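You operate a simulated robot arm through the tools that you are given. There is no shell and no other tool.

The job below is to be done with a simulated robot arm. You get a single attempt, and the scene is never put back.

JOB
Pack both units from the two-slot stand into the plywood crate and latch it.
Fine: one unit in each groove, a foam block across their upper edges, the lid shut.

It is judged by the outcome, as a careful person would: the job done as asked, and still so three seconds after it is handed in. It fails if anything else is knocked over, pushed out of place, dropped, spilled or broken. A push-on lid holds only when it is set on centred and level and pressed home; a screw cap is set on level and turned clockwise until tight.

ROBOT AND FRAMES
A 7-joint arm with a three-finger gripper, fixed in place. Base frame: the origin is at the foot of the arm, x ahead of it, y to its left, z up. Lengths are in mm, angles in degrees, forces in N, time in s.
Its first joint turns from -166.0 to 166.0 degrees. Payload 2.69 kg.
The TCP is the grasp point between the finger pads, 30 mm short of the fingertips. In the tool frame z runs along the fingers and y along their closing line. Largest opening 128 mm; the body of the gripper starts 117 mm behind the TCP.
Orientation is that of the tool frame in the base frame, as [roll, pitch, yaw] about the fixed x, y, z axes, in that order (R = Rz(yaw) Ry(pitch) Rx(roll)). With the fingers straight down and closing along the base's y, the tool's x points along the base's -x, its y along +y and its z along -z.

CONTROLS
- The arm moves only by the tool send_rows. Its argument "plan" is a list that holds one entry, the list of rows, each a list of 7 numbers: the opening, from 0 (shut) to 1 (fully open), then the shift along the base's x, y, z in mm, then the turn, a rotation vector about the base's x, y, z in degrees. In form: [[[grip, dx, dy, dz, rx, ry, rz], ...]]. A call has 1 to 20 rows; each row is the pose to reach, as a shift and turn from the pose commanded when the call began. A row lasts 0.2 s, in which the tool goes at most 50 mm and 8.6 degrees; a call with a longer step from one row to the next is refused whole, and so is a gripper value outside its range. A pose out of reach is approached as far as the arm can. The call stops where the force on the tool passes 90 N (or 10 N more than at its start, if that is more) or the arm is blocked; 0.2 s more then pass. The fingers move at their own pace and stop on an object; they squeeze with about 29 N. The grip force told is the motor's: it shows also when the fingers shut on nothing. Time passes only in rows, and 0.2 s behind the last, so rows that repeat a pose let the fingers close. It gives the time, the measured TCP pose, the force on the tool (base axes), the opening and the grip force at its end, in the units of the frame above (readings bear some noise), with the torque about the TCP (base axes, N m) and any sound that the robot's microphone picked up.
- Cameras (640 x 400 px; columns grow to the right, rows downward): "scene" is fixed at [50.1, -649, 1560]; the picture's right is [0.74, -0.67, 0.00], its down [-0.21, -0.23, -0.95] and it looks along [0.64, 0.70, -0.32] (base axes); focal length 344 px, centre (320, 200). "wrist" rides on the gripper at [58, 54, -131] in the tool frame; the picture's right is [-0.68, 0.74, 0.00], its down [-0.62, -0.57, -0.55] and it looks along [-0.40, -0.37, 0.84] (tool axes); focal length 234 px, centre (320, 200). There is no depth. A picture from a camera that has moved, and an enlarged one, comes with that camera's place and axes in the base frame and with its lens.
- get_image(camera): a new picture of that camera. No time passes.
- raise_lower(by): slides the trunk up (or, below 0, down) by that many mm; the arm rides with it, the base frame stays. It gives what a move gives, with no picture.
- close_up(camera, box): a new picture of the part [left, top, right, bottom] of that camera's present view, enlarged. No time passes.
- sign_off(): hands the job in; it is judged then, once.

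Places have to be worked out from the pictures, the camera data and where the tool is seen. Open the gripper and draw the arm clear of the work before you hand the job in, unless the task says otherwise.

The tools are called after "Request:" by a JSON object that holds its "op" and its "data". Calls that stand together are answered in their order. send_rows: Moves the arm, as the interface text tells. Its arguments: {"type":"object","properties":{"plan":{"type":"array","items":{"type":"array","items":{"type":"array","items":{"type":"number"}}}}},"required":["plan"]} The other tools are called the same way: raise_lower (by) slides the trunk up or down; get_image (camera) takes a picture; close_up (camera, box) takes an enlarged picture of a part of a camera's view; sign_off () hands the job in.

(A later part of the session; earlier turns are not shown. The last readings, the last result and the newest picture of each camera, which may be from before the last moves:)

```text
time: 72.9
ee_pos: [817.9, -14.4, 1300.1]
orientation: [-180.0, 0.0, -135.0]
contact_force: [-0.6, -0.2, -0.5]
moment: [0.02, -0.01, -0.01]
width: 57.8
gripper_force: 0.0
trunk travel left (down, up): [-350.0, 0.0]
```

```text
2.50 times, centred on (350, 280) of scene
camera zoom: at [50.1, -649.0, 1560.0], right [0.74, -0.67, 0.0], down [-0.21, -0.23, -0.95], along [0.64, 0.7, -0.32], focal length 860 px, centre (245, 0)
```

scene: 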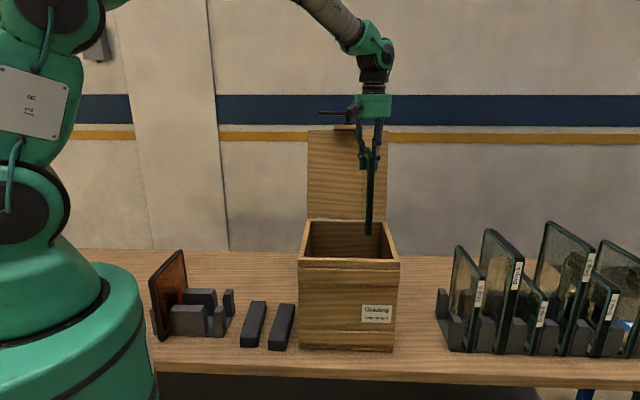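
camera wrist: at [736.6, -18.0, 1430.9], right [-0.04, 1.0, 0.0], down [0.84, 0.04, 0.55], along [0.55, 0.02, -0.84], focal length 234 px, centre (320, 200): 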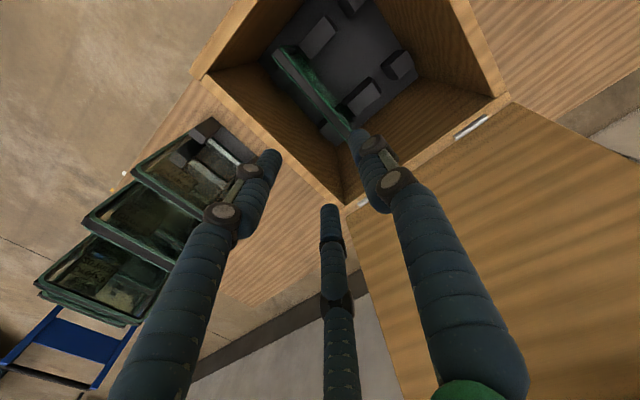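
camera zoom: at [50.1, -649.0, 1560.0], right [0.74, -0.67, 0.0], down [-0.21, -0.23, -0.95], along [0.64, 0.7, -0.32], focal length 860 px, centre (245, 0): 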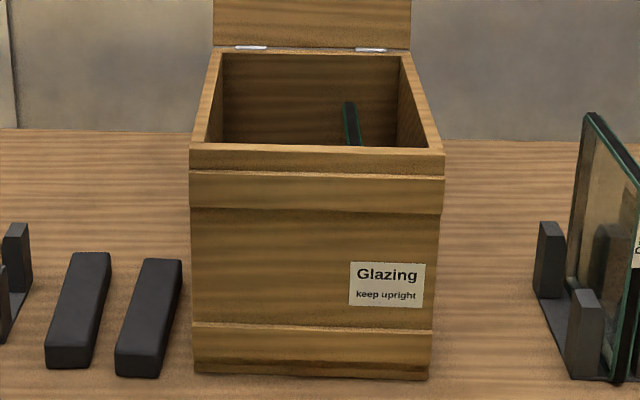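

The green pane stands in its groove. Now back to the stand, over the orange pane, at a height to check its position.

Request:
{"op": "send_rows", "data": {"plan": [[[0.6, -34, 29, 0, 0, 0, 0], [0.6, -68, 58, 0, 0, 0, 0], [0.6, -102, 87, 0, 0, 0, 0], [0.6, -136, 116, 0, 0, 0, 0], [0.6, -171, 145, 0, 0, 0, 0], [0.6, -205, 174, 0, 0, 0, 0], [0.6, -239, 203, 0, 0, 0, 0], [0.6, -273, 232, 0, 0, 0, 0], [0.6, -307, 261, -10, 0, 0, 0], [0.6, -341, 290, -20, 0, 0, 0], [0.6, -375, 320, -30, 0, 0, 0], [0.6, -409, 349, -45, 0, 0, 0], [0.6, -443, 378, -60, 0, 0, 0], [0.6, -470, 400, -90, 0, 0, 0], [0.6, -477.6, 406.7, -130, 0, 0, 0], [0.6, -477.6, 406.7, -170, 0, 0, 0], [0.6, -477.6, 406.7, -200, 0, 0, 0], [0.6, -477.6, 406.7, -200, 0, 0, 0]]]}}

Request:
{"op": "get_image", "data": {"camera": "wrist"}}

Request:
{"op": "close_up", "data": {"camera": "wrist", "box": [200, 0, 440, 240]}}

Request:
{"op": "get_image", "data": {"camera": "scene"}}

```text
time: 76.7
ee_pos: [339.2, 395.1, 1096.5]
orientation: [-180.0, 0.0, -134.9]
contact_force: [0.5, 0.5, -0.1]
moment: [-0.03, 0.04, 0.02]
width: 76.7
gripper_force: 0.0
trunk travel left (down, up): [-350.0, 0.0]
```

```text
taken
camera wrist: at [258.8, 390.7, 1228.5], right [-0.04, 1.0, 0.0], down [0.84, 0.04, 0.55], along [0.55, 0.02, -0.84], focal length 234 px, centre (320, 200)
```

wrist: 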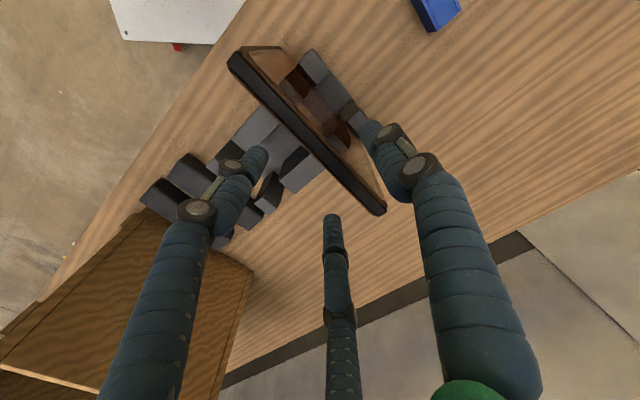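

```text
1.67 times, centred on (320, 120) of wrist
camera zoom: at [258.8, 390.7, 1228.5], right [-0.04, 1.0, 0.0], down [0.84, 0.04, 0.55], along [0.55, 0.02, -0.84], focal length 390 px, centre (320, 333)
```

zoom: 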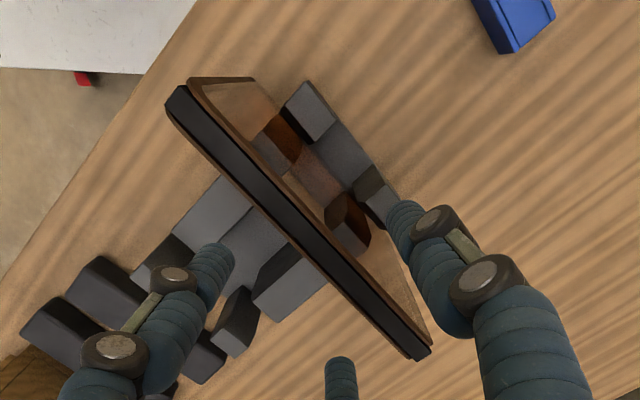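

```text
taken
```

scene: 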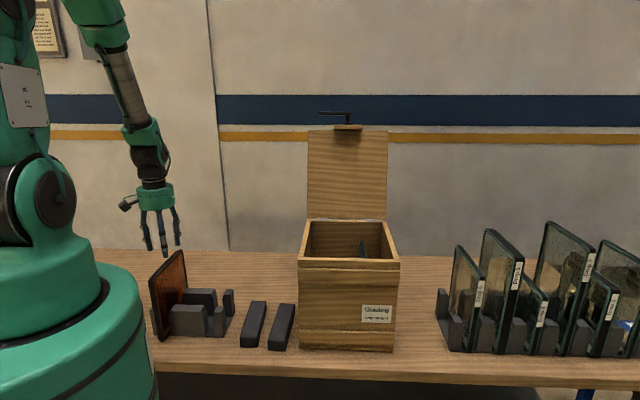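

Orange pane centre is at lateral ≈-41.3, depth ≈518; I shift ~2 mm, descend and grip it the same way.

Request:
{"op": "send_rows", "data": {"plan": [[[0.6, 1.3, -1.3, -30, 0, 0, 0], [0.6, 1.3, -1.3, -60, 0, 0, 0], [0.6, 1.3, -1.3, -80, 0, 0, 0], [0.6, 1.3, -1.3, -92, 0, 0, 0], [0.5, 1.3, -1.3, -92, 0, 0, 0], [0.3, 1.3, -1.3, -92, 0, 0, 0], [0, 1.3, -1.3, -92, 0, 0, 0], [0, 1.3, -1.3, -92, 0, 0, 0]]]}}

Request:
{"op": "get_image", "data": {"camera": "wrist"}}

```text
time: 78.5
ee_pos: [342.0, 393.4, 1005.6]
orientation: [-180.0, -0.1, -135.0]
contact_force: [1.8, -0.7, 1.0]
moment: [-0.09, -0.37, -0.03]
width: 31.0
gripper_force: 29.2
trunk travel left (down, up): [-350.0, 0.0]
```

```text
taken
camera wrist: at [260.3, 389.1, 1137.7], right [-0.04, 1.0, 0.0], down [0.84, 0.04, 0.55], along [0.55, 0.02, -0.84], focal length 234 px, centre (320, 200)
```

wrist: 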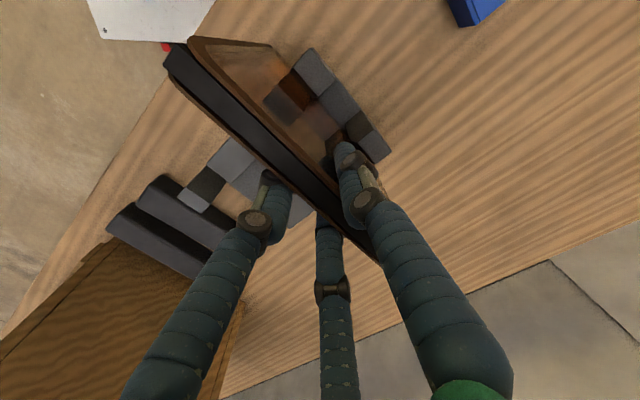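

Gripped like the first one. Lift straight up and carry it over groove A.

Request:
{"op": "send_rows", "data": {"plan": [[[0, 0, 0, 10, 0, 0, 0], [0, 0, 0, 40, 0, 0, 0], [0, 0, 0, 85, 0, 0, 0], [0, 0, 0, 130, 0, 0, 0], [0, 0, 0, 175, 0, 0, 0], [0, 0, 0, 220, 0, 0, 0], [0, 0, 0, 265, 0, 0, 0], [0, 0, 0, 310, 0, 0, 0], [0, 5, -4, 346, 0, 0, 0], [0, 40, -33, 350, 0, 0, 0], [0, 77, -63, 350, 0, 0, 0], [0, 115, -94, 350, 0, 0, 0], [0, 153, -125, 350, 0, 0, 0], [0, 191, -156, 350, 0, 0, 0], [0, 229, -188, 350, 0, 0, 0], [0, 267, -219, 350, 0, 0, 0], [0, 305, -250, 350, 0, 0, 0], [0, 343, -281, 350, 0, 0, 0], [0, 380, -312, 350, 0, 0, 0], [0, 399.5, -328.1, 350, 0, 0, 0]]]}}

Request:
{"op": "get_image", "data": {"camera": "wrist"}}

Request:
{"op": "get_image", "data": {"camera": "scene"}}

```text
time: 82.7
ee_pos: [742.2, 66.7, 1352.8]
orientation: [179.9, -0.1, -135.1]
contact_force: [0.5, -0.4, -11.1]
moment: [-0.02, -0.05, 0.05]
width: 30.7
gripper_force: 29.1
trunk travel left (down, up): [-350.0, 0.0]
```

```text
taken
camera wrist: at [661.8, 63.6, 1485.3], right [-0.04, 1.0, 0.0], down [0.84, 0.04, 0.55], along [0.55, 0.02, -0.84], focal length 234 px, centre (320, 200)
```

wrist: 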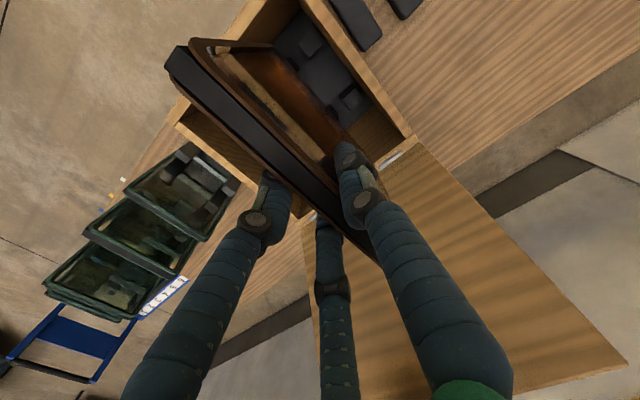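

```text
taken
```

scene: 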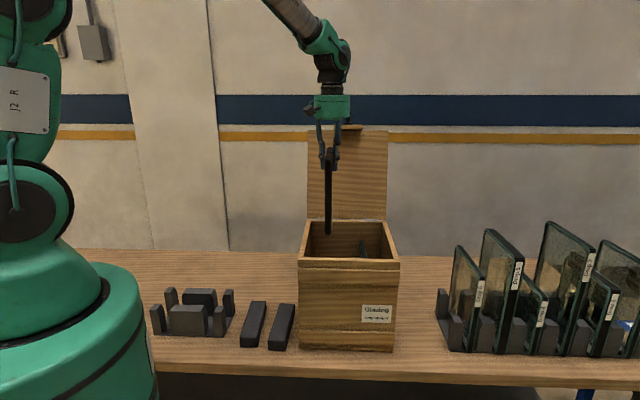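

Lateral 477.6 matches the target. Lower to just above the groove blocks and check.

Request:
{"op": "send_rows", "data": {"plan": [[[0, 0, 0, -30, 0, 0, 0], [0, 0, 0, -70, 0, 0, 0], [0, 0, 0, -110, 0, 0, 0], [0, 0, 0, -150, 0, 0, 0], [0, 0, 0, -185, 0, 0, 0], [0, 0, 0, -210, 0, 0, 0], [0, 0, 0, -220, 0, 0, 0], [0, 0, 0, -220, 0, 0, 0]]]}}

Request:
{"op": "get_image", "data": {"camera": "wrist"}}

Request:
{"op": "close_up", "data": {"camera": "wrist", "box": [140, 0, 420, 210]}}

```text
time: 84.5
ee_pos: [740.3, 62.7, 1134.8]
orientation: [-180.0, 0.0, -135.1]
contact_force: [-0.3, 0.7, -9.5]
moment: [-0.05, 0.0, 0.01]
width: 30.9
gripper_force: 29.0
trunk travel left (down, up): [-350.0, 0.0]
```

```text
taken
camera wrist: at [660.5, 59.3, 1267.1], right [-0.04, 1.0, 0.0], down [0.84, 0.04, 0.55], along [0.55, 0.02, -0.84], focal length 234 px, centre (320, 200)
```

wrist: 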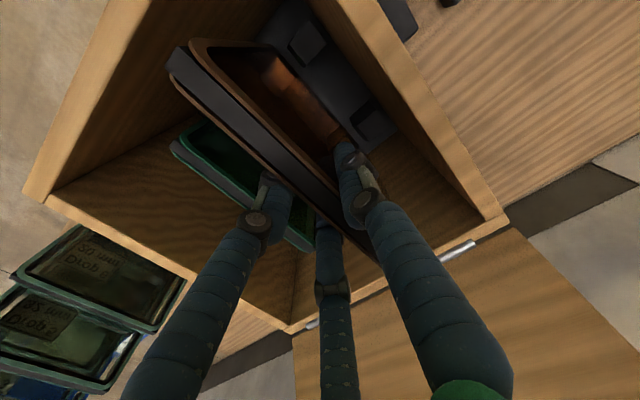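

```text
1.90 times, centred on (280, 105) of wrist
camera zoom: at [660.5, 59.3, 1267.1], right [-0.04, 1.0, 0.0], down [0.84, 0.04, 0.55], along [0.55, 0.02, -0.84], focal length 446 px, centre (396, 381)
```

zoom: 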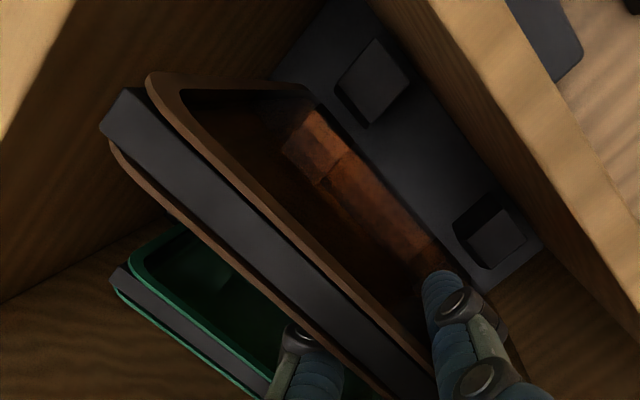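

Alignment agrees with the block edge (≈454). Lower into groove A.

Request:
{"op": "send_rows", "data": {"plan": [[[0, 0, 0, -10, 0, 0, 0], [0, 0, 0, -20, 0, 0, 0], [0, 0, 0, -30, 0, 0, 0], [0, 0, 0, -40, 0, 0, 0], [0, 0, 0, -50, 0, 0, 0], [0, 0, 0, -60, 0, 0, 0], [0, 0, 0, -60, 0, 0, 0]]]}}

Request:
{"op": "close_up", "data": {"camera": "wrist", "box": [140, 0, 420, 210]}}

```text
time: 86.1
ee_pos: [741.2, 66.6, 1075.8]
orientation: [180.0, 0.0, -135.0]
contact_force: [-0.5, 0.0, -8.5]
moment: [-0.07, -0.02, 0.0]
width: 30.9
gripper_force: 29.0
trunk travel left (down, up): [-350.0, 0.0]
```

```text
1.90 times, centred on (280, 105) of wrist
camera zoom: at [661.5, 61.7, 1207.5], right [-0.04, 1.0, 0.0], down [0.84, 0.04, 0.55], along [0.55, 0.02, -0.84], focal length 446 px, centre (396, 381)
```

zoom: 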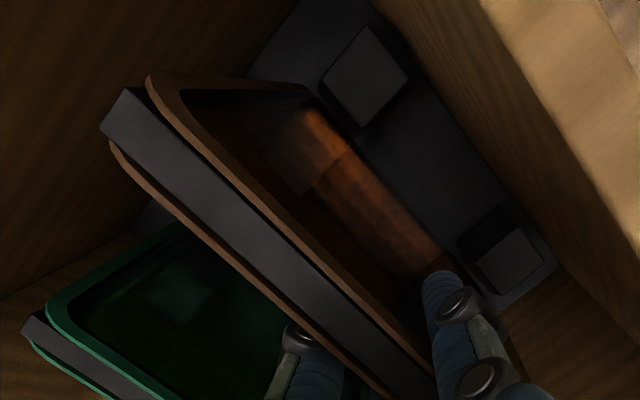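

Still free of contact; continue down to the floor.

Request:
{"op": "send_rows", "data": {"plan": [[[0, 0, 0, -10, 0, 0, 0], [0, 0, 0, -20, 0, 0, 0], [0, 0, 0, -30, 0, 0, 0], [0, 0, 0, -38, 0, 0, 0], [0, 0, 0, -43, 0, 0, 0], [0, 0, 0, -47, 0, 0, 0], [0, 0, 0, -50, 0, 0, 0], [0, 0, 0, -50, 0, 0, 0]]]}}

```text
time: 87.9
ee_pos: [742.8, 64.3, 1029.9]
orientation: [-179.8, 0.3, -135.0]
contact_force: [-1.8, -5.0, 30.4]
moment: [0.0, 0.13, 0.02]
width: 31.2
gripper_force: 29.2
trunk travel left (down, up): [-350.0, 0.0]
```

Seated with the same signature as the first (30 N, no moment). Ease off, open and rise.

Request:
{"op": "send_rows", "data": {"plan": [[[0, 0, 0, 3, 0, 0, 0], [0.3, 0, 0, 3, 0, 0, 0], [0.45, 0, 0, 3, 0, 0, 0], [0.45, 0, 0, 3, 0, 0, 0], [0.45, 0, 0, 20, 0, 0, 0], [0.45, 0, 0, 50, 0, 0, 0], [0.45, 0, 0, 95, 0, 0, 0], [0.45, 0, 0, 140, 0, 0, 0], [0.45, 0, 0, 185, 0, 0, 0], [0.45, 0, 0, 230, 0, 0, 0], [0.45, 0, 0, 270, 0, 0, 0], [0.45, 0, 0, 270, 0, 0, 0]]]}}

Request:
{"op": "get_image", "data": {"camera": "wrist"}}

Request:
{"op": "close_up", "data": {"camera": "wrist", "box": [160, 0, 460, 210]}}

Request:
{"op": "close_up", "data": {"camera": "scene", "box": [280, 200, 420, 360]}}

```text
time: 90.5
ee_pos: [742.3, 63.4, 1296.6]
orientation: [180.0, 0.0, -135.0]
contact_force: [0.3, -0.3, -0.2]
moment: [0.02, 0.0, -0.04]
width: 57.3
gripper_force: 0.0
trunk travel left (down, up): [-350.0, 0.0]
```

```text
taken
camera wrist: at [661.1, 60.2, 1429.2], right [-0.04, 1.0, 0.0], down [0.84, 0.04, 0.55], along [0.55, 0.02, -0.84], focal length 234 px, centre (320, 200)
```

wrist: 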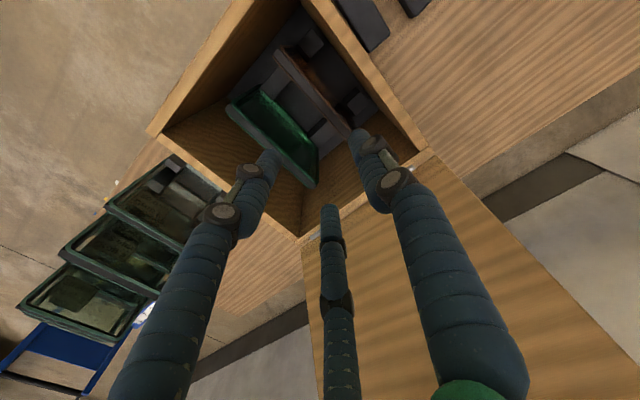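

```text
1.90 times, centred on (310, 105) of wrist
camera zoom: at [661.1, 60.2, 1429.2], right [-0.04, 1.0, 0.0], down [0.84, 0.04, 0.55], along [0.55, 0.02, -0.84], focal length 446 px, centre (339, 381)
```

zoom: 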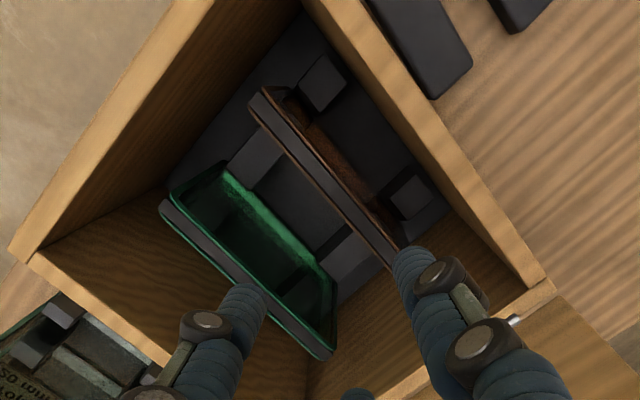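

```text
2.50 times, centred on (350, 280) of scene
camera zoom: at [50.1, -649.0, 1560.0], right [0.74, -0.67, 0.0], down [-0.21, -0.23, -0.95], along [0.64, 0.7, -0.32], focal length 860 px, centre (245, 0)
```

zoom: 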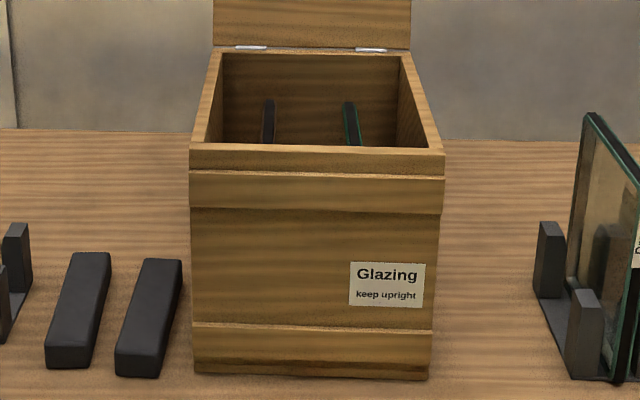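

Both panes are standing in their grooves. Now I look at the two foam blocks from closer above to choose one and measure it.

Request:
{"op": "send_rows", "data": {"plan": [[[0.5, -36, 24, 0, 0, 0, 0], [0.5, -72, 48, 0, 0, 0, 0], [0.5, -109, 72, 0, 0, 0, 0], [0.5, -146, 97, 0, 0, 0, 0], [0.5, -182, 121, -10, 0, 0, 0], [0.5, -182, 121, -50, 0, 0, 0], [0.5, -182, 121, -95, 0, 0, 0], [0.5, -182, 121, -140, 0, 0, 0], [0.5, -182, 121, -147, 0, 0, 0], [0.5, -182, 121, -147, 0, 0, 0]]]}}

Request:
{"op": "get_image", "data": {"camera": "wrist"}}

Request:
{"op": "close_up", "data": {"camera": "wrist", "box": [200, 0, 400, 200]}}

Request:
{"op": "close_up", "data": {"camera": "scene", "box": [220, 280, 310, 360]}}

```text
time: 92.7
ee_pos: [558.9, 186.0, 1146.8]
orientation: [179.9, 0.0, -135.0]
contact_force: [0.2, 0.1, 0.5]
moment: [0.01, -0.04, 0.02]
width: 64.0
gripper_force: 0.1
trunk travel left (down, up): [-350.0, 0.0]
```

```text
taken
camera wrist: at [478.7, 181.4, 1278.9], right [-0.04, 1.0, 0.0], down [0.84, 0.04, 0.55], along [0.55, 0.02, -0.84], focal length 234 px, centre (320, 200)
```

wrist: 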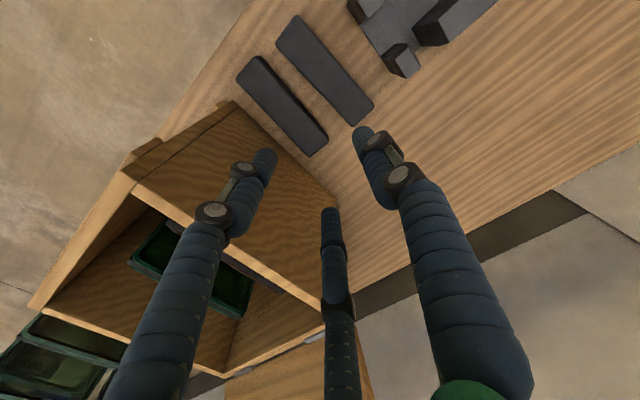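

```text
2.00 times, centred on (300, 100) of wrist
camera zoom: at [478.7, 181.4, 1278.9], right [-0.04, 1.0, 0.0], down [0.84, 0.04, 0.55], along [0.55, 0.02, -0.84], focal length 468 px, centre (360, 400)
```

zoom: 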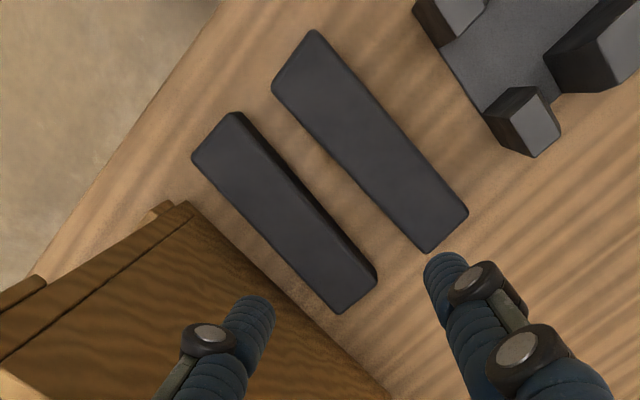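

```text
5.00 times, centred on (265, 320) of scene
camera zoom: at [50.1, -649.0, 1560.0], right [0.74, -0.67, 0.0], down [-0.21, -0.23, -0.95], along [0.64, 0.7, -0.32], focal length 1720 px, centre (595, -400)
```

zoom: 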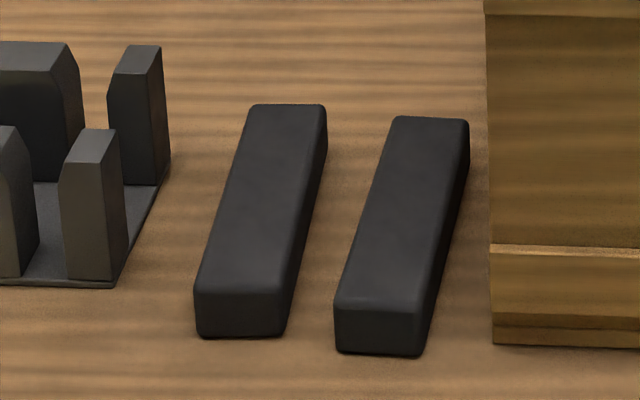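

Both blocks are alike (~185×50×30). I'll use the one nearer the stand: centre at lateral ≈227, depth ≈508, turned ~3°. I move above it, turn 3°, and descend most of the way.

Request:
{"op": "send_rows", "data": {"plan": [[[0.7, -16, 3, -30, 0, 0, 1.5], [0.7, -32.3, 6.2, -65, 0, 0, 3], [0.7, -32.3, 6.2, -110, 0, 0, 3], [0.7, -32.3, 6.2, -155, 0, 0, 3], [0.7, -32.3, 6.2, -195, 0, 0, 3], [0.7, -32.3, 6.2, -225, 0, 0, 3], [0.7, -32.3, 6.2, -240, 0, 0, 3], [0.7, -32.3, 6.2, -240, 0, 0, 3]]]}}

Request:
{"op": "get_image", "data": {"camera": "wrist"}}

Request:
{"op": "close_up", "data": {"camera": "scene", "box": [200, 200, 320, 370]}}

```text
time: 94.5
ee_pos: [526.5, 193.3, 907.3]
orientation: [180.0, 0.0, -132.1]
contact_force: [0.6, 0.1, 0.5]
moment: [-0.03, -0.02, 0.01]
width: 89.5
gripper_force: 0.1
trunk travel left (down, up): [-350.0, 0.0]
```

```text
taken
camera wrist: at [446.6, 184.8, 1040.4], right [-0.09, 1.0, 0.0], down [0.83, 0.08, 0.55], along [0.55, 0.05, -0.84], focal length 234 px, centre (320, 200)
```

wrist: 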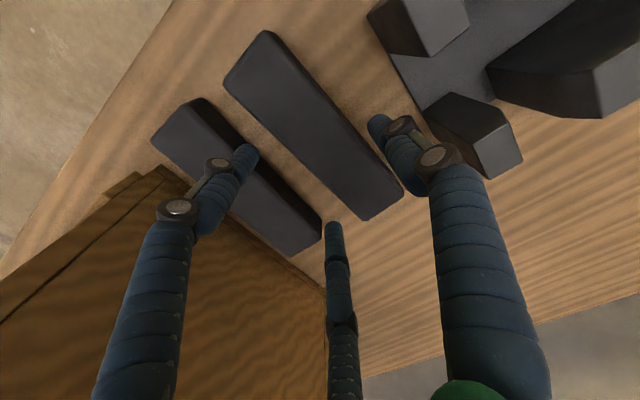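

```text
2.35 times, centred on (260, 285) of scene
camera zoom: at [50.1, -649.0, 1560.0], right [0.74, -0.67, 0.0], down [-0.21, -0.23, -0.95], along [0.64, 0.7, -0.32], focal length 809 px, centre (461, 0)
```

zoom: 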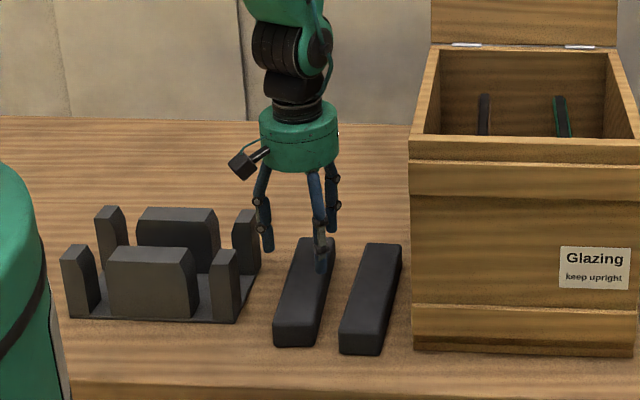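

The two outer fingers drop into the gap between the blocks with room; I shift ~2.5 mm to centre, go down to just above the table, and close.

Request:
{"op": "send_rows", "data": {"plan": [[[0.7, -1, -4.6, -20, 0, 0, 0], [0.7, -1, -4.6, -40, 0, 0, 0], [0.7, -1, -4.6, -52, 0, 0, 0], [0.7, -1, -4.6, -60, 0, 0, 0], [0.7, -1, -4.6, -62, 0, 0, 0], [0.5, -1, -4.6, -62, 0, 0, 0], [0.3, -1, -4.6, -62, 0, 0, 0], [0, -1, -4.6, -62, 0, 0, 0], [0, -1, -4.6, -62, 0, 0, 0]]]}}

Request:
{"op": "get_image", "data": {"camera": "wrist"}}

Request:
{"op": "close_up", "data": {"camera": "scene", "box": [200, 200, 320, 370]}}

```text
time: 96.5
ee_pos: [526.2, 188.6, 846.7]
orientation: [-180.0, 0.0, -132.0]
contact_force: [0.6, 0.4, -0.6]
moment: [-0.03, 0.0, 0.02]
width: 76.1
gripper_force: 29.0
trunk travel left (down, up): [-350.0, 0.0]
```

```text
taken
camera wrist: at [446.0, 180.6, 977.7], right [-0.09, 1.0, 0.0], down [0.83, 0.08, 0.55], along [0.55, 0.05, -0.84], focal length 234 px, centre (320, 200)
```

wrist: 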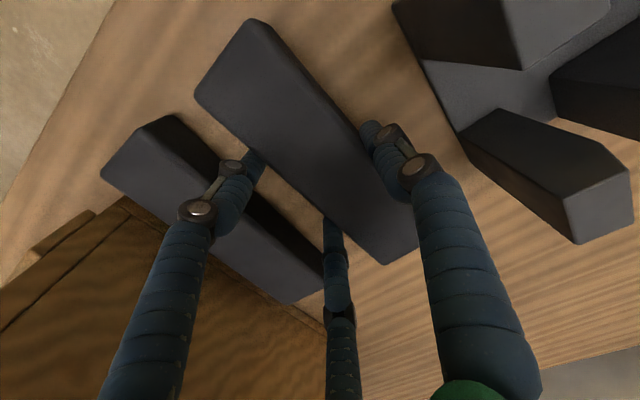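

```text
2.35 times, centred on (260, 285) of scene
camera zoom: at [50.1, -649.0, 1560.0], right [0.74, -0.67, 0.0], down [-0.21, -0.23, -0.95], along [0.64, 0.7, -0.32], focal length 809 px, centre (461, 0)
```

zoom: 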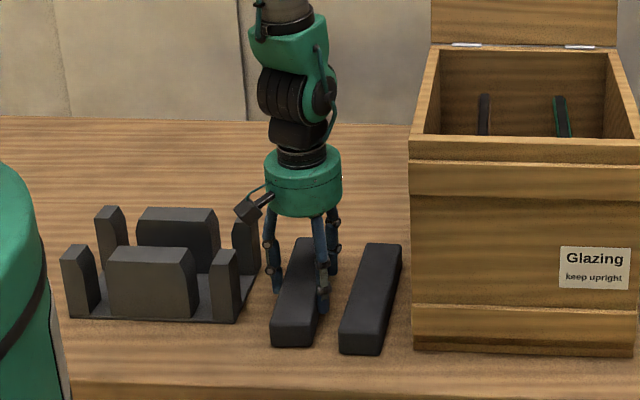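

The block is held (width 76, 29 N). Lift gently and check.

Request:
{"op": "send_rows", "data": {"plan": [[[0, 0, 0, 5, 0, 0, 0], [0, 0, 0, 15, 0, 0, 0], [0, 0, 0, 30, 0, 0, 0], [0, 0, 0, 50, 0, 0, 0], [0, 0, 0, 50, 0, 0, 0]]]}}

Request:
{"op": "get_image", "data": {"camera": "wrist"}}

Request:
{"op": "close_up", "data": {"camera": "scene", "box": [200, 200, 320, 370]}}

```text
time: 97.7
ee_pos: [524.8, 189.2, 896.5]
orientation: [180.0, 0.0, -131.9]
contact_force: [-0.2, 0.1, -1.1]
moment: [0.01, -0.04, -0.02]
width: 75.8
gripper_force: 29.1
trunk travel left (down, up): [-350.0, 0.0]
```

```text
taken
camera wrist: at [445.2, 180.0, 1028.5], right [-0.09, 1.0, 0.0], down [0.83, 0.08, 0.55], along [0.55, 0.05, -0.84], focal length 234 px, centre (320, 200)
```

wrist: 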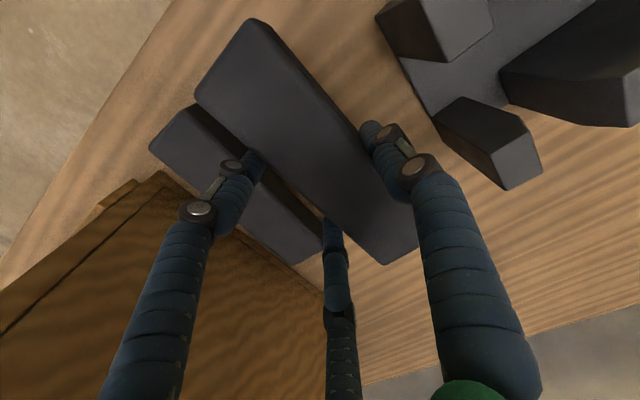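

```text
2.35 times, centred on (260, 285) of scene
camera zoom: at [50.1, -649.0, 1560.0], right [0.74, -0.67, 0.0], down [-0.21, -0.23, -0.95], along [0.64, 0.7, -0.32], focal length 809 px, centre (461, 0)
```

zoom: 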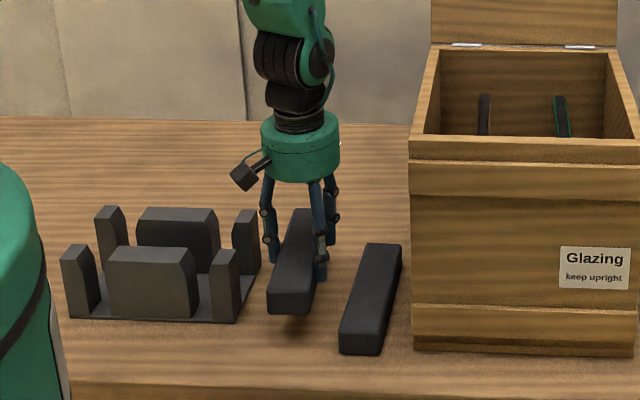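

The foam block is light and held level. I raise it, carry it over the crate while turning ~91° so that it lies across the two panes.

Request:
{"op": "send_rows", "data": {"plan": [[[0, 0, 0, 40, 0, 0, 0], [0, 0, 0, 88, 0, 0, 0], [0, 0, 0, 136, 0, 0, 0], [0, 0, 0, 184, 0, 0, 0], [0, 0, 0, 232, 0, 0, 0], [0, 0, 0, 280, 0, 0, 0], [0, 0, 0, 325, 0, 0, 0], [0, 20, -14, 334, 0, 0, -8.3], [0, 42, -29, 334, 0, 0, -16.6], [0, 64, -44, 334, 0, 0, -24.9], [0, 86, -59, 334, 0, 0, -33.2], [0, 108, -74, 334, 0, 0, -41.5], [0, 130, -89, 334, 0, 0, -49.8], [0, 152, -104, 334, 0, 0, -58.1], [0, 174, -119, 334, 0, 0, -66.4], [0, 196, -134, 334, 0, 0, -74.7], [0, 220, -150, 334, 0, 0, -83], [0, 241, -164.5, 334, 0, 0, -91.4], [0, 241, -164.5, 334, 0, 0, -91.4]]]}}

Request:
{"op": "get_image", "data": {"camera": "wrist"}}

Request:
{"op": "get_image", "data": {"camera": "scene"}}

```text
time: 101.7
ee_pos: [769.5, 23.4, 1231.4]
orientation: [-180.0, -0.1, 136.5]
contact_force: [-0.1, 0.1, -0.5]
moment: [0.01, 0.0, -0.01]
width: 75.8
gripper_force: 29.1
trunk travel left (down, up): [-350.0, 0.0]
```

```text
taken
camera wrist: at [762.7, 101.1, 1364.5], right [1.0, 0.07, 0.0], down [0.06, -0.83, 0.55], along [0.04, -0.55, -0.84], focal length 234 px, centre (320, 200)
```

wrist: 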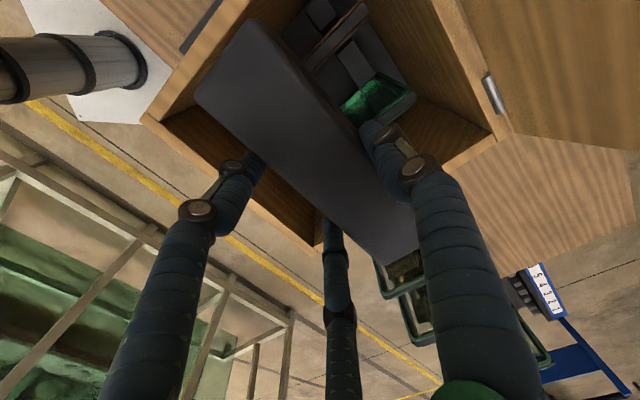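

```text
taken
```

scene: 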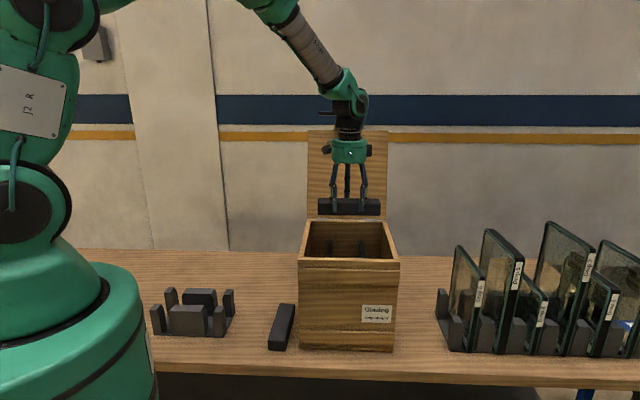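

Block is across and centred above the panes. Lower it into the crate toward the pane tops.

Request:
{"op": "send_rows", "data": {"plan": [[[0, -2, 2, -30, 0, 0, 0], [0, -2, 2, -65, 0, 0, 0], [0, -2, 2, -95, 0, 0, 0], [0, -2, 2, -118, 0, 0, 0], [0, -2, 2, -132, 0, 0, 0], [0, -2, 2, -138, 0, 0, 0], [0, -2, 2, -138, 0, 0, 0]]]}}

Request:
{"op": "get_image", "data": {"camera": "wrist"}}

Request:
{"op": "close_up", "data": {"camera": "scene", "box": [280, 130, 420, 290]}}

```text
time: 103.3
ee_pos: [767.4, 26.9, 1095.6]
orientation: [179.8, 0.3, 136.6]
contact_force: [-2.7, -2.3, 33.2]
moment: [0.35, 0.09, 0.02]
width: 76.1
gripper_force: 28.9
trunk travel left (down, up): [-350.0, 0.0]
```

```text
taken
camera wrist: at [759.5, 104.3, 1226.8], right [1.0, 0.07, 0.01], down [0.06, -0.83, 0.55], along [0.04, -0.55, -0.84], focal length 234 px, centre (320, 200)
```

wrist: 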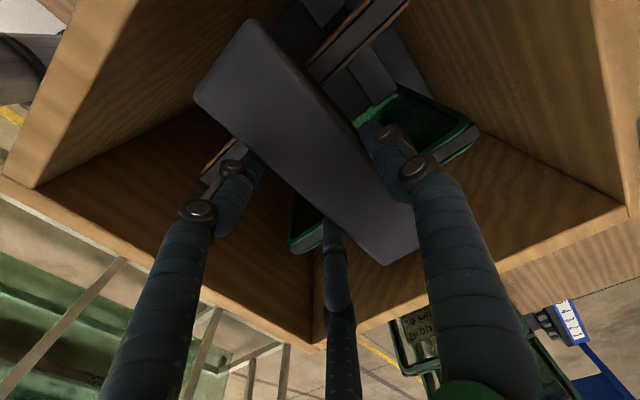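

```text
2.50 times, centred on (350, 210) of scene
camera zoom: at [50.1, -649.0, 1560.0], right [0.74, -0.67, 0.0], down [-0.21, -0.23, -0.95], along [0.64, 0.7, -0.32], focal length 860 px, centre (245, 175)
```

zoom: 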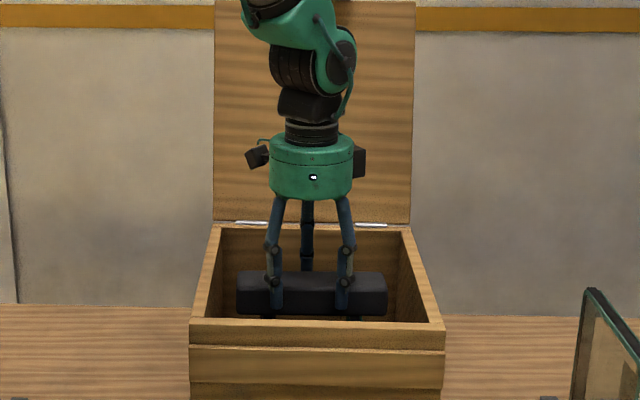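

Foam has landed on the pane edges (33 N). I ease off, open the fingers a little and rise straight up.

Request:
{"op": "send_rows", "data": {"plan": [[[0, 0, 0, 3, 0, 0, 0], [0.62, 0, 0, 3, 0, 0, 0], [0.7, 0, 0, 3, 0, 0, 0], [0.72, 0, 0, 3, 0, 0, 0], [0.72, 0, 0, 15, 0, 0, 0], [0.72, 0, 0, 35, 0, 0, 0], [0.72, 0, 0, 70, 0, 0, 0], [0.72, 0, 0, 110, 0, 0, 0], [0.72, 0, 0, 155, 0, 0, 0], [0.72, 0, 0, 200, 0, 0, 0], [0.72, 0, 0, 245, 0, 0, 0], [0.72, 0, 0, 245, 0, 0, 0]]]}}

Request:
{"op": "get_image", "data": {"camera": "wrist"}}

Request:
{"op": "close_up", "data": {"camera": "wrist", "box": [160, 0, 460, 200]}}

Request:
{"op": "close_up", "data": {"camera": "scene", "box": [280, 130, 420, 290]}}

```text
time: 105.9
ee_pos: [764.9, 21.6, 1339.5]
orientation: [180.0, 0.1, 136.5]
contact_force: [0.0, -1.7, -0.4]
moment: [0.0, -0.03, 0.02]
width: 92.0
gripper_force: 0.1
trunk travel left (down, up): [-350.0, 0.0]
```

```text
taken
camera wrist: at [757.8, 100.4, 1472.4], right [1.0, 0.07, 0.0], down [0.06, -0.83, 0.55], along [0.04, -0.55, -0.84], focal length 234 px, centre (320, 200)
```

wrist: 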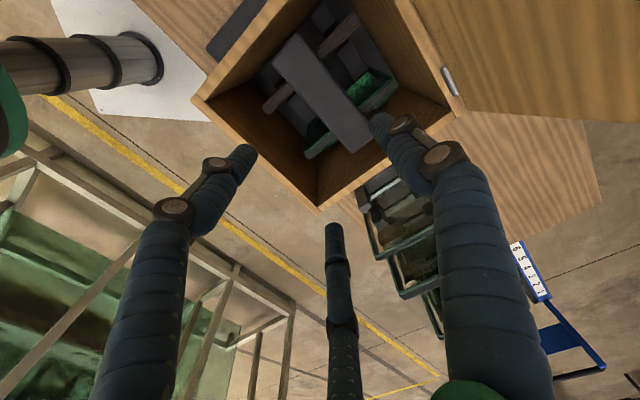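

```text
2.00 times, centred on (310, 100) of wrist
camera zoom: at [757.8, 100.4, 1472.4], right [1.0, 0.07, 0.0], down [0.06, -0.83, 0.55], along [0.04, -0.55, -0.84], focal length 468 px, centre (340, 400)
```

zoom: 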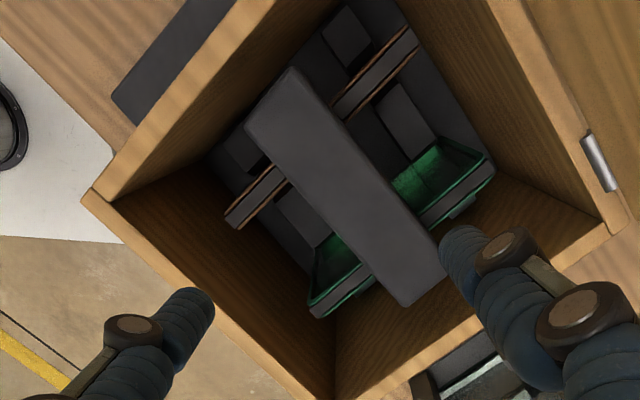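

```text
2.50 times, centred on (350, 210) of scene
camera zoom: at [50.1, -649.0, 1560.0], right [0.74, -0.67, 0.0], down [-0.21, -0.23, -0.95], along [0.64, 0.7, -0.32], focal length 860 px, centre (245, 175)
```

zoom: 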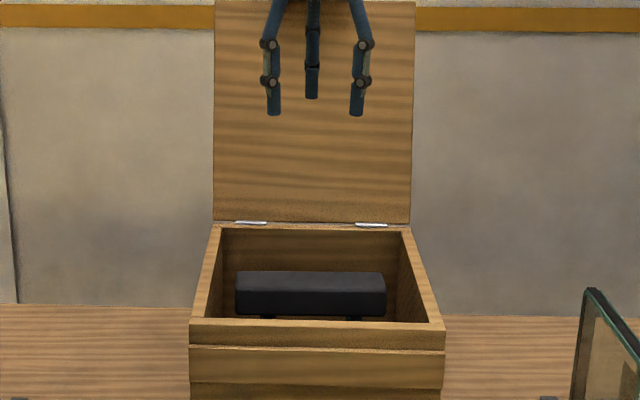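

The foam lies across both panes, below rim height. Now to the lid: rise above the lever and return over the handle the way I left it, with the fingers only slightly open.

Request:
{"op": "send_rows", "data": {"plan": [[[0.5, 0, 0, 45, 0, 0, 0], [0.22, 0, 0, 90, 0, 0, -1.5], [0.22, 0, 0, 135, 0, 0, -1.5], [0.22, 0, 0, 180, 0, 0, -1.5], [0.22, 0, 0, 220, 0, 0, -1.5], [0.22, 30, 28, 220, 0, 0, -1.5], [0.22, 62, 59, 220, 0, 0, -1.5], [0.22, 95, 90, 220, 0, 0, -1.5], [0.22, 128, 122, 220, 0, 0, -1.5], [0.22, 161, 153, 220, 0, 0, -1.5], [0.22, 190, 181, 220, 0, 0, -1.5], [0.22, 204.5, 194.7, 215, 0, 0, -1.5], [0.22, 204.5, 194.7, 215, 0, 0, -1.5]]]}}

Request:
{"op": "get_image", "data": {"camera": "wrist"}}

Request:
{"op": "close_up", "data": {"camera": "scene", "box": [280, 20, 420, 260]}}

```text
time: 108.7
ee_pos: [972.1, 222.5, 1554.4]
orientation: [-180.0, 0.1, 135.1]
contact_force: [-0.1, -1.4, -0.2]
moment: [0.02, 0.01, -0.01]
width: 28.1
gripper_force: 0.0
trunk travel left (down, up): [-350.0, 0.0]
```

```text
taken
camera wrist: at [966.7, 300.3, 1685.9], right [1.0, 0.04, 0.0], down [0.04, -0.84, 0.55], along [0.02, -0.55, -0.84], focal length 234 px, centre (320, 200)
```

wrist: 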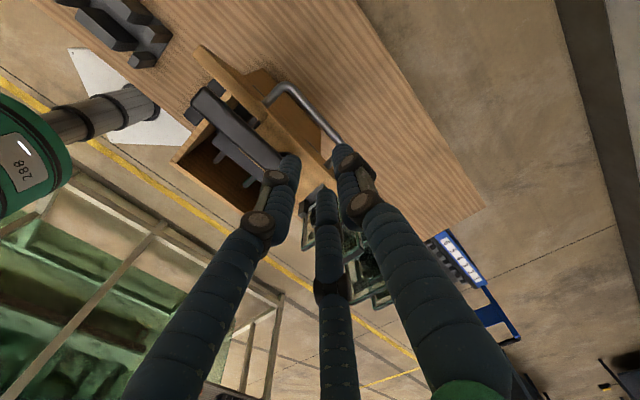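

```text
1.67 times, centred on (350, 140) of scene
camera zoom: at [50.1, -649.0, 1560.0], right [0.74, -0.67, 0.0], down [-0.21, -0.23, -0.95], along [0.64, 0.7, -0.32], focal length 573 px, centre (270, 300)
```

zoom: 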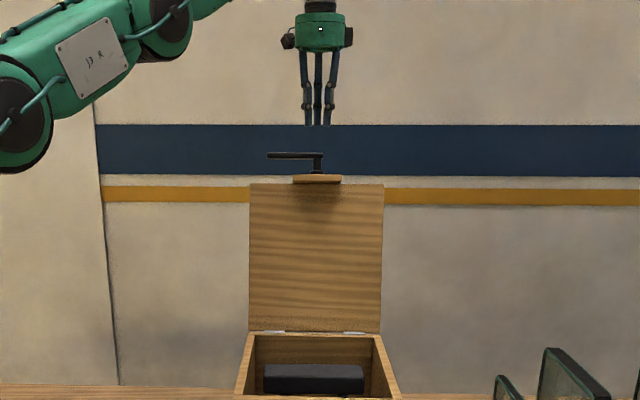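

Request:
{"op": "close_up", "data": {"camera": "wrist", "box": [180, 40, 400, 220]}}

```text
2.22 times, centred on (290, 130) of wrist
camera zoom: at [966.7, 300.3, 1685.9], right [1.0, 0.04, 0.0], down [0.04, -0.84, 0.55], along [0.02, -0.55, -0.84], focal length 520 px, centre (387, 356)
```

zoom: 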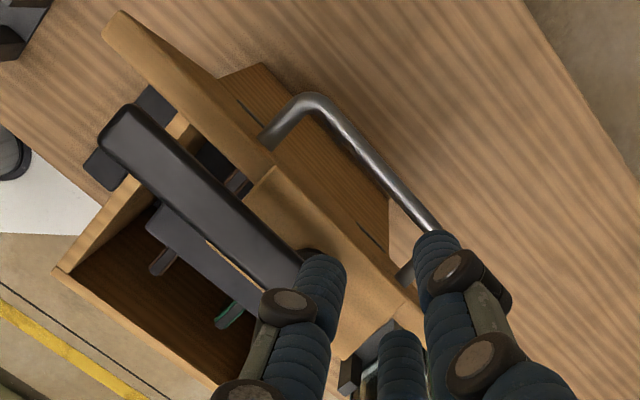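

Bar is at depth ≈843–844; I shift ~4 mm forward and descend to just above it, then look again.

Request:
{"op": "send_rows", "data": {"plan": [[[0.22, -2.8, -2.8, -30, 0, 0, 0], [0.22, -2.8, -2.8, -65, 0, 0, 0], [0.22, -2.8, -2.8, -95, 0, 0, 0], [0.22, -2.8, -2.8, -115, 0, 0, 0], [0.22, -2.8, -2.8, -120, 0, 0, 0], [0.22, -2.8, -2.8, -120, 0, 0, 0]]]}}

Request:
{"op": "close_up", "data": {"camera": "wrist", "box": [200, 60, 440, 260]}}

```text
time: 110.1
ee_pos: [965.0, 219.4, 1433.0]
orientation: [180.0, -0.1, 135.1]
contact_force: [-0.9, -0.7, 0.4]
moment: [0.01, -0.01, 0.02]
width: 28.1
gripper_force: 0.0
trunk travel left (down, up): [-350.0, 0.0]
```

```text
2.00 times, centred on (320, 160) of wrist
camera zoom: at [960.8, 297.9, 1565.5], right [1.0, 0.04, 0.0], down [0.04, -0.84, 0.55], along [0.02, -0.55, -0.84], focal length 468 px, centre (320, 280)
```

zoom: 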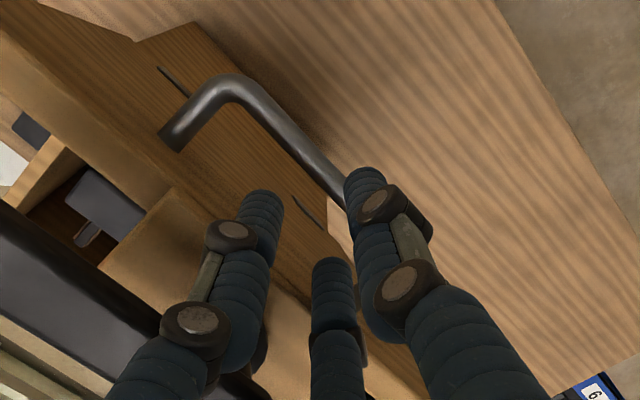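

Request:
{"op": "send_rows", "data": {"plan": [[[0.22, 1.5, 1.5, -10, 0, 0, 0], [0.22, 1.5, 1.5, -20, 0, 0, 0], [0.22, 1.5, 1.5, -30, 0, 0, 0], [0.22, 1.5, 1.5, -36, 0, 0, 0], [0.22, 1.5, 1.5, -36, 0, 0, 0]]]}}

Request:
{"op": "close_up", "data": {"camera": "wrist", "box": [200, 60, 440, 260]}}

```text
time: 111.3
ee_pos: [967.0, 219.9, 1397.3]
orientation: [-179.9, 0.0, 135.0]
contact_force: [-0.2, -0.1, -0.3]
moment: [0.0, -0.02, -0.02]
width: 28.1
gripper_force: 0.1
trunk travel left (down, up): [-350.0, 0.0]
```

```text
2.00 times, centred on (320, 160) of wrist
camera zoom: at [962.8, 297.7, 1528.8], right [1.0, 0.04, 0.0], down [0.04, -0.84, 0.55], along [0.02, -0.55, -0.84], focal length 468 px, centre (320, 280)
```

zoom: 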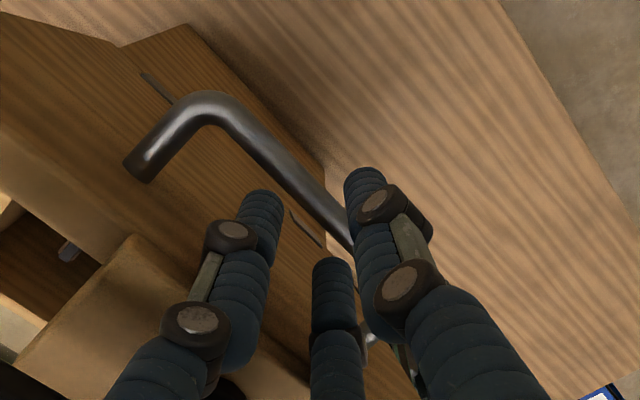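

The bar is between the fingers with no contact. I go down a little more and close on it.

Request:
{"op": "send_rows", "data": {"plan": [[[0.22, 0, 0, -8, 0, 0, 0], [0.22, 0, 0, -15, 0, 0, 0], [0.22, 0, 0, -15, 0, 0, 0], [0, 0, 0, -15, 0, 0, 0], [0, 0, 0, -15, 0, 0, 0], [0, 0, 0, -15, 0, 0, 0]]]}}

Request:
{"op": "close_up", "data": {"camera": "wrist", "box": [200, 60, 440, 260]}}

```text
time: 112.7
ee_pos: [966.5, 219.4, 1383.8]
orientation: [179.9, 0.0, 135.1]
contact_force: [-6.1, 5.3, 20.8]
moment: [0.28, 0.27, 0.05]
width: 1.9
gripper_force: 29.3
trunk travel left (down, up): [-350.0, 0.0]
```

```text
2.00 times, centred on (320, 160) of wrist
camera zoom: at [961.0, 298.1, 1516.1], right [1.0, 0.04, 0.0], down [0.04, -0.84, 0.55], along [0.03, -0.55, -0.84], focal length 468 px, centre (320, 280)
```

zoom: 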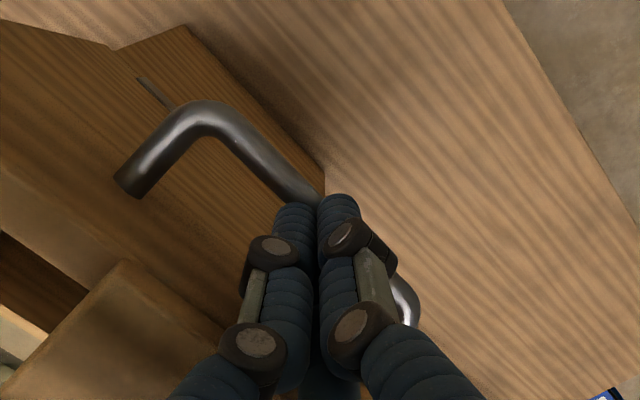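

The fingers shut above the bar — it sits a bit lower than I assumed (~z 1350). I lift slightly, reopen, go ~18 mm lower and close again.

Request:
{"op": "send_rows", "data": {"plan": [[[0, 0, 0, 6, 0, 0, 0], [0.22, 0, 0, 8, 0, 0, 0], [0.22, 0, 0, 8, 0, 0, 0], [0.22, 0, 0, 8, 0, 0, 0], [0.22, 0, 0, 0, 0, 0, 0], [0.22, 0, 0, -7, 0, 0, 0], [0.22, 0, 0, -13, 0, 0, 0], [0.22, 0, 0, -17, 0, 0, 0], [0.22, 0, 0, -17, 0, 0, 0]]]}}

Request:
{"op": "close_up", "data": {"camera": "wrist", "box": [200, 60, 440, 260]}}

```text
time: 114.5
ee_pos: [971.3, 219.9, 1386.9]
orientation: [178.6, 0.8, 134.9]
contact_force: [-7.6, -3.3, 27.7]
moment: [0.3, 0.77, 0.03]
width: 33.5
gripper_force: 2.6
trunk travel left (down, up): [-350.0, 0.0]
stopped in row 8: the force on the tool passed its limit at 92 N (the readings are from after the stop); the commanded pose is now the measured one
```

```text
2.00 times, centred on (320, 160) of wrist
camera zoom: at [963.3, 296.6, 1519.8], right [1.0, 0.04, 0.03], down [0.02, -0.84, 0.54], along [0.05, -0.54, -0.84], focal length 468 px, centre (320, 280)
```

zoom: 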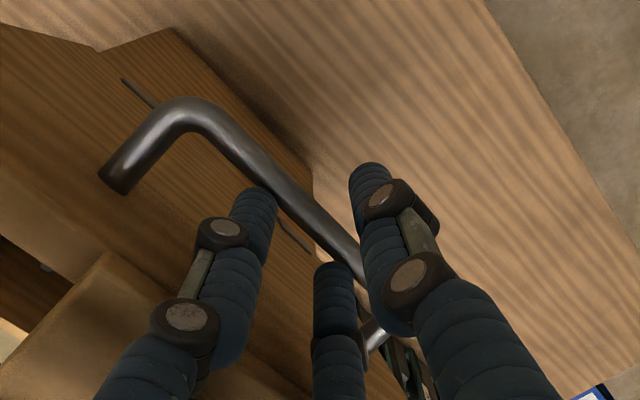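

Force limit tripped: the front fingertips were sitting on top of the bar (bar ≈ depth 839.5, z≈1351). I lift off, straighten the slight tilt, and shift the tool ~5 mm forward, then look.

Request:
{"op": "send_rows", "data": {"plan": [[[0.22, 0, 0, 8, 0, 0, 0], [0.22, -3, -1.2, 18, -0.2, 0.8, 0], [0.22, -5.7, -2.5, 20, -0.42, 1.55, 0], [0.22, -5.7, -2.5, 20, -0.42, 1.55, 0], [0.22, -5.7, -2.5, 20, -0.42, 1.55, 0]]]}}

Request:
{"op": "close_up", "data": {"camera": "wrist", "box": [240, 80, 400, 200]}}

Request:
{"op": "close_up", "data": {"camera": "scene", "box": [280, 50, 420, 260]}}

```text
time: 115.7
ee_pos: [967.6, 218.1, 1398.6]
orientation: [-179.5, -0.2, 135.1]
contact_force: [-0.1, -0.1, -0.6]
moment: [0.03, 0.03, -0.01]
width: 28.2
gripper_force: 0.2
trunk travel left (down, up): [-350.0, 0.0]
```

```text
3.33 times, centred on (320, 140) of wrist
camera zoom: at [963.8, 296.9, 1530.6], right [1.0, 0.04, -0.01], down [0.04, -0.83, 0.55], along [0.02, -0.55, -0.83], focal length 781 px, centre (320, 400)
```

zoom: 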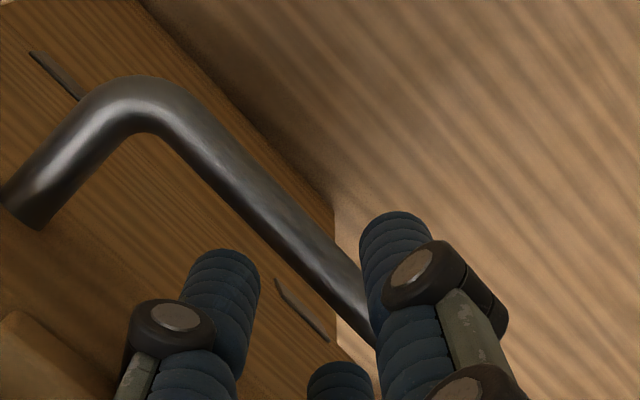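

```text
1.90 times, centred on (350, 155) of scene
camera zoom: at [50.1, -649.0, 1560.0], right [0.74, -0.67, 0.0], down [-0.21, -0.23, -0.95], along [0.64, 0.7, -0.32], focal length 655 px, centre (263, 286)
```

zoom: 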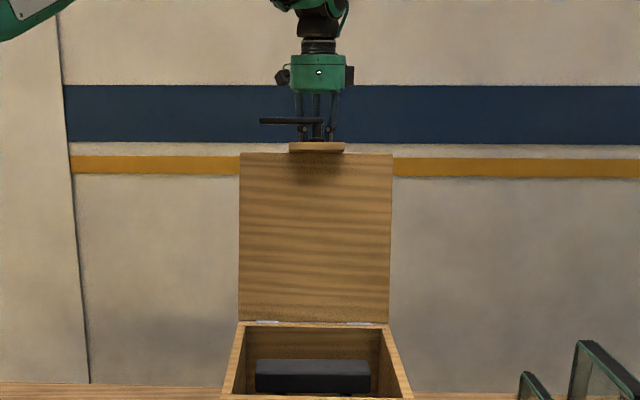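

Request:
{"op": "send_rows", "data": {"plan": [[[0.22, -2.5, -2.5, 0, 0.2, -0.5, 0], [0.22, -2.5, -2.5, 0, 0.2, -0.5, 0], [0.22, -2.5, -2.5, -6, 0.2, -0.5, 0], [0.22, -2.5, -2.5, -12, 0.2, -0.5, 0], [0.22, -2.5, -2.5, -17, 0.2, -0.5, 0], [0.22, -2.5, -2.5, -17, 0.2, -0.5, 0]]]}}

Request:
{"op": "close_up", "data": {"camera": "wrist", "box": [240, 80, 400, 200]}}

```text
time: 117.1
ee_pos: [964.8, 215.0, 1384.0]
orientation: [179.9, 0.0, 135.1]
contact_force: [3.3, 0.2, 4.6]
moment: [-0.09, 0.25, 0.0]
width: 27.1
gripper_force: 0.1
trunk travel left (down, up): [-350.0, 0.0]
```

```text
3.33 times, centred on (320, 140) of wrist
camera zoom: at [959.6, 293.5, 1516.2], right [1.0, 0.04, 0.0], down [0.04, -0.84, 0.55], along [0.02, -0.55, -0.84], focal length 781 px, centre (320, 400)
```

zoom: 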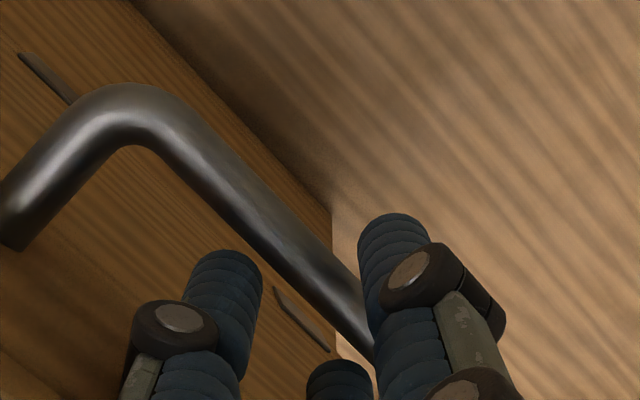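

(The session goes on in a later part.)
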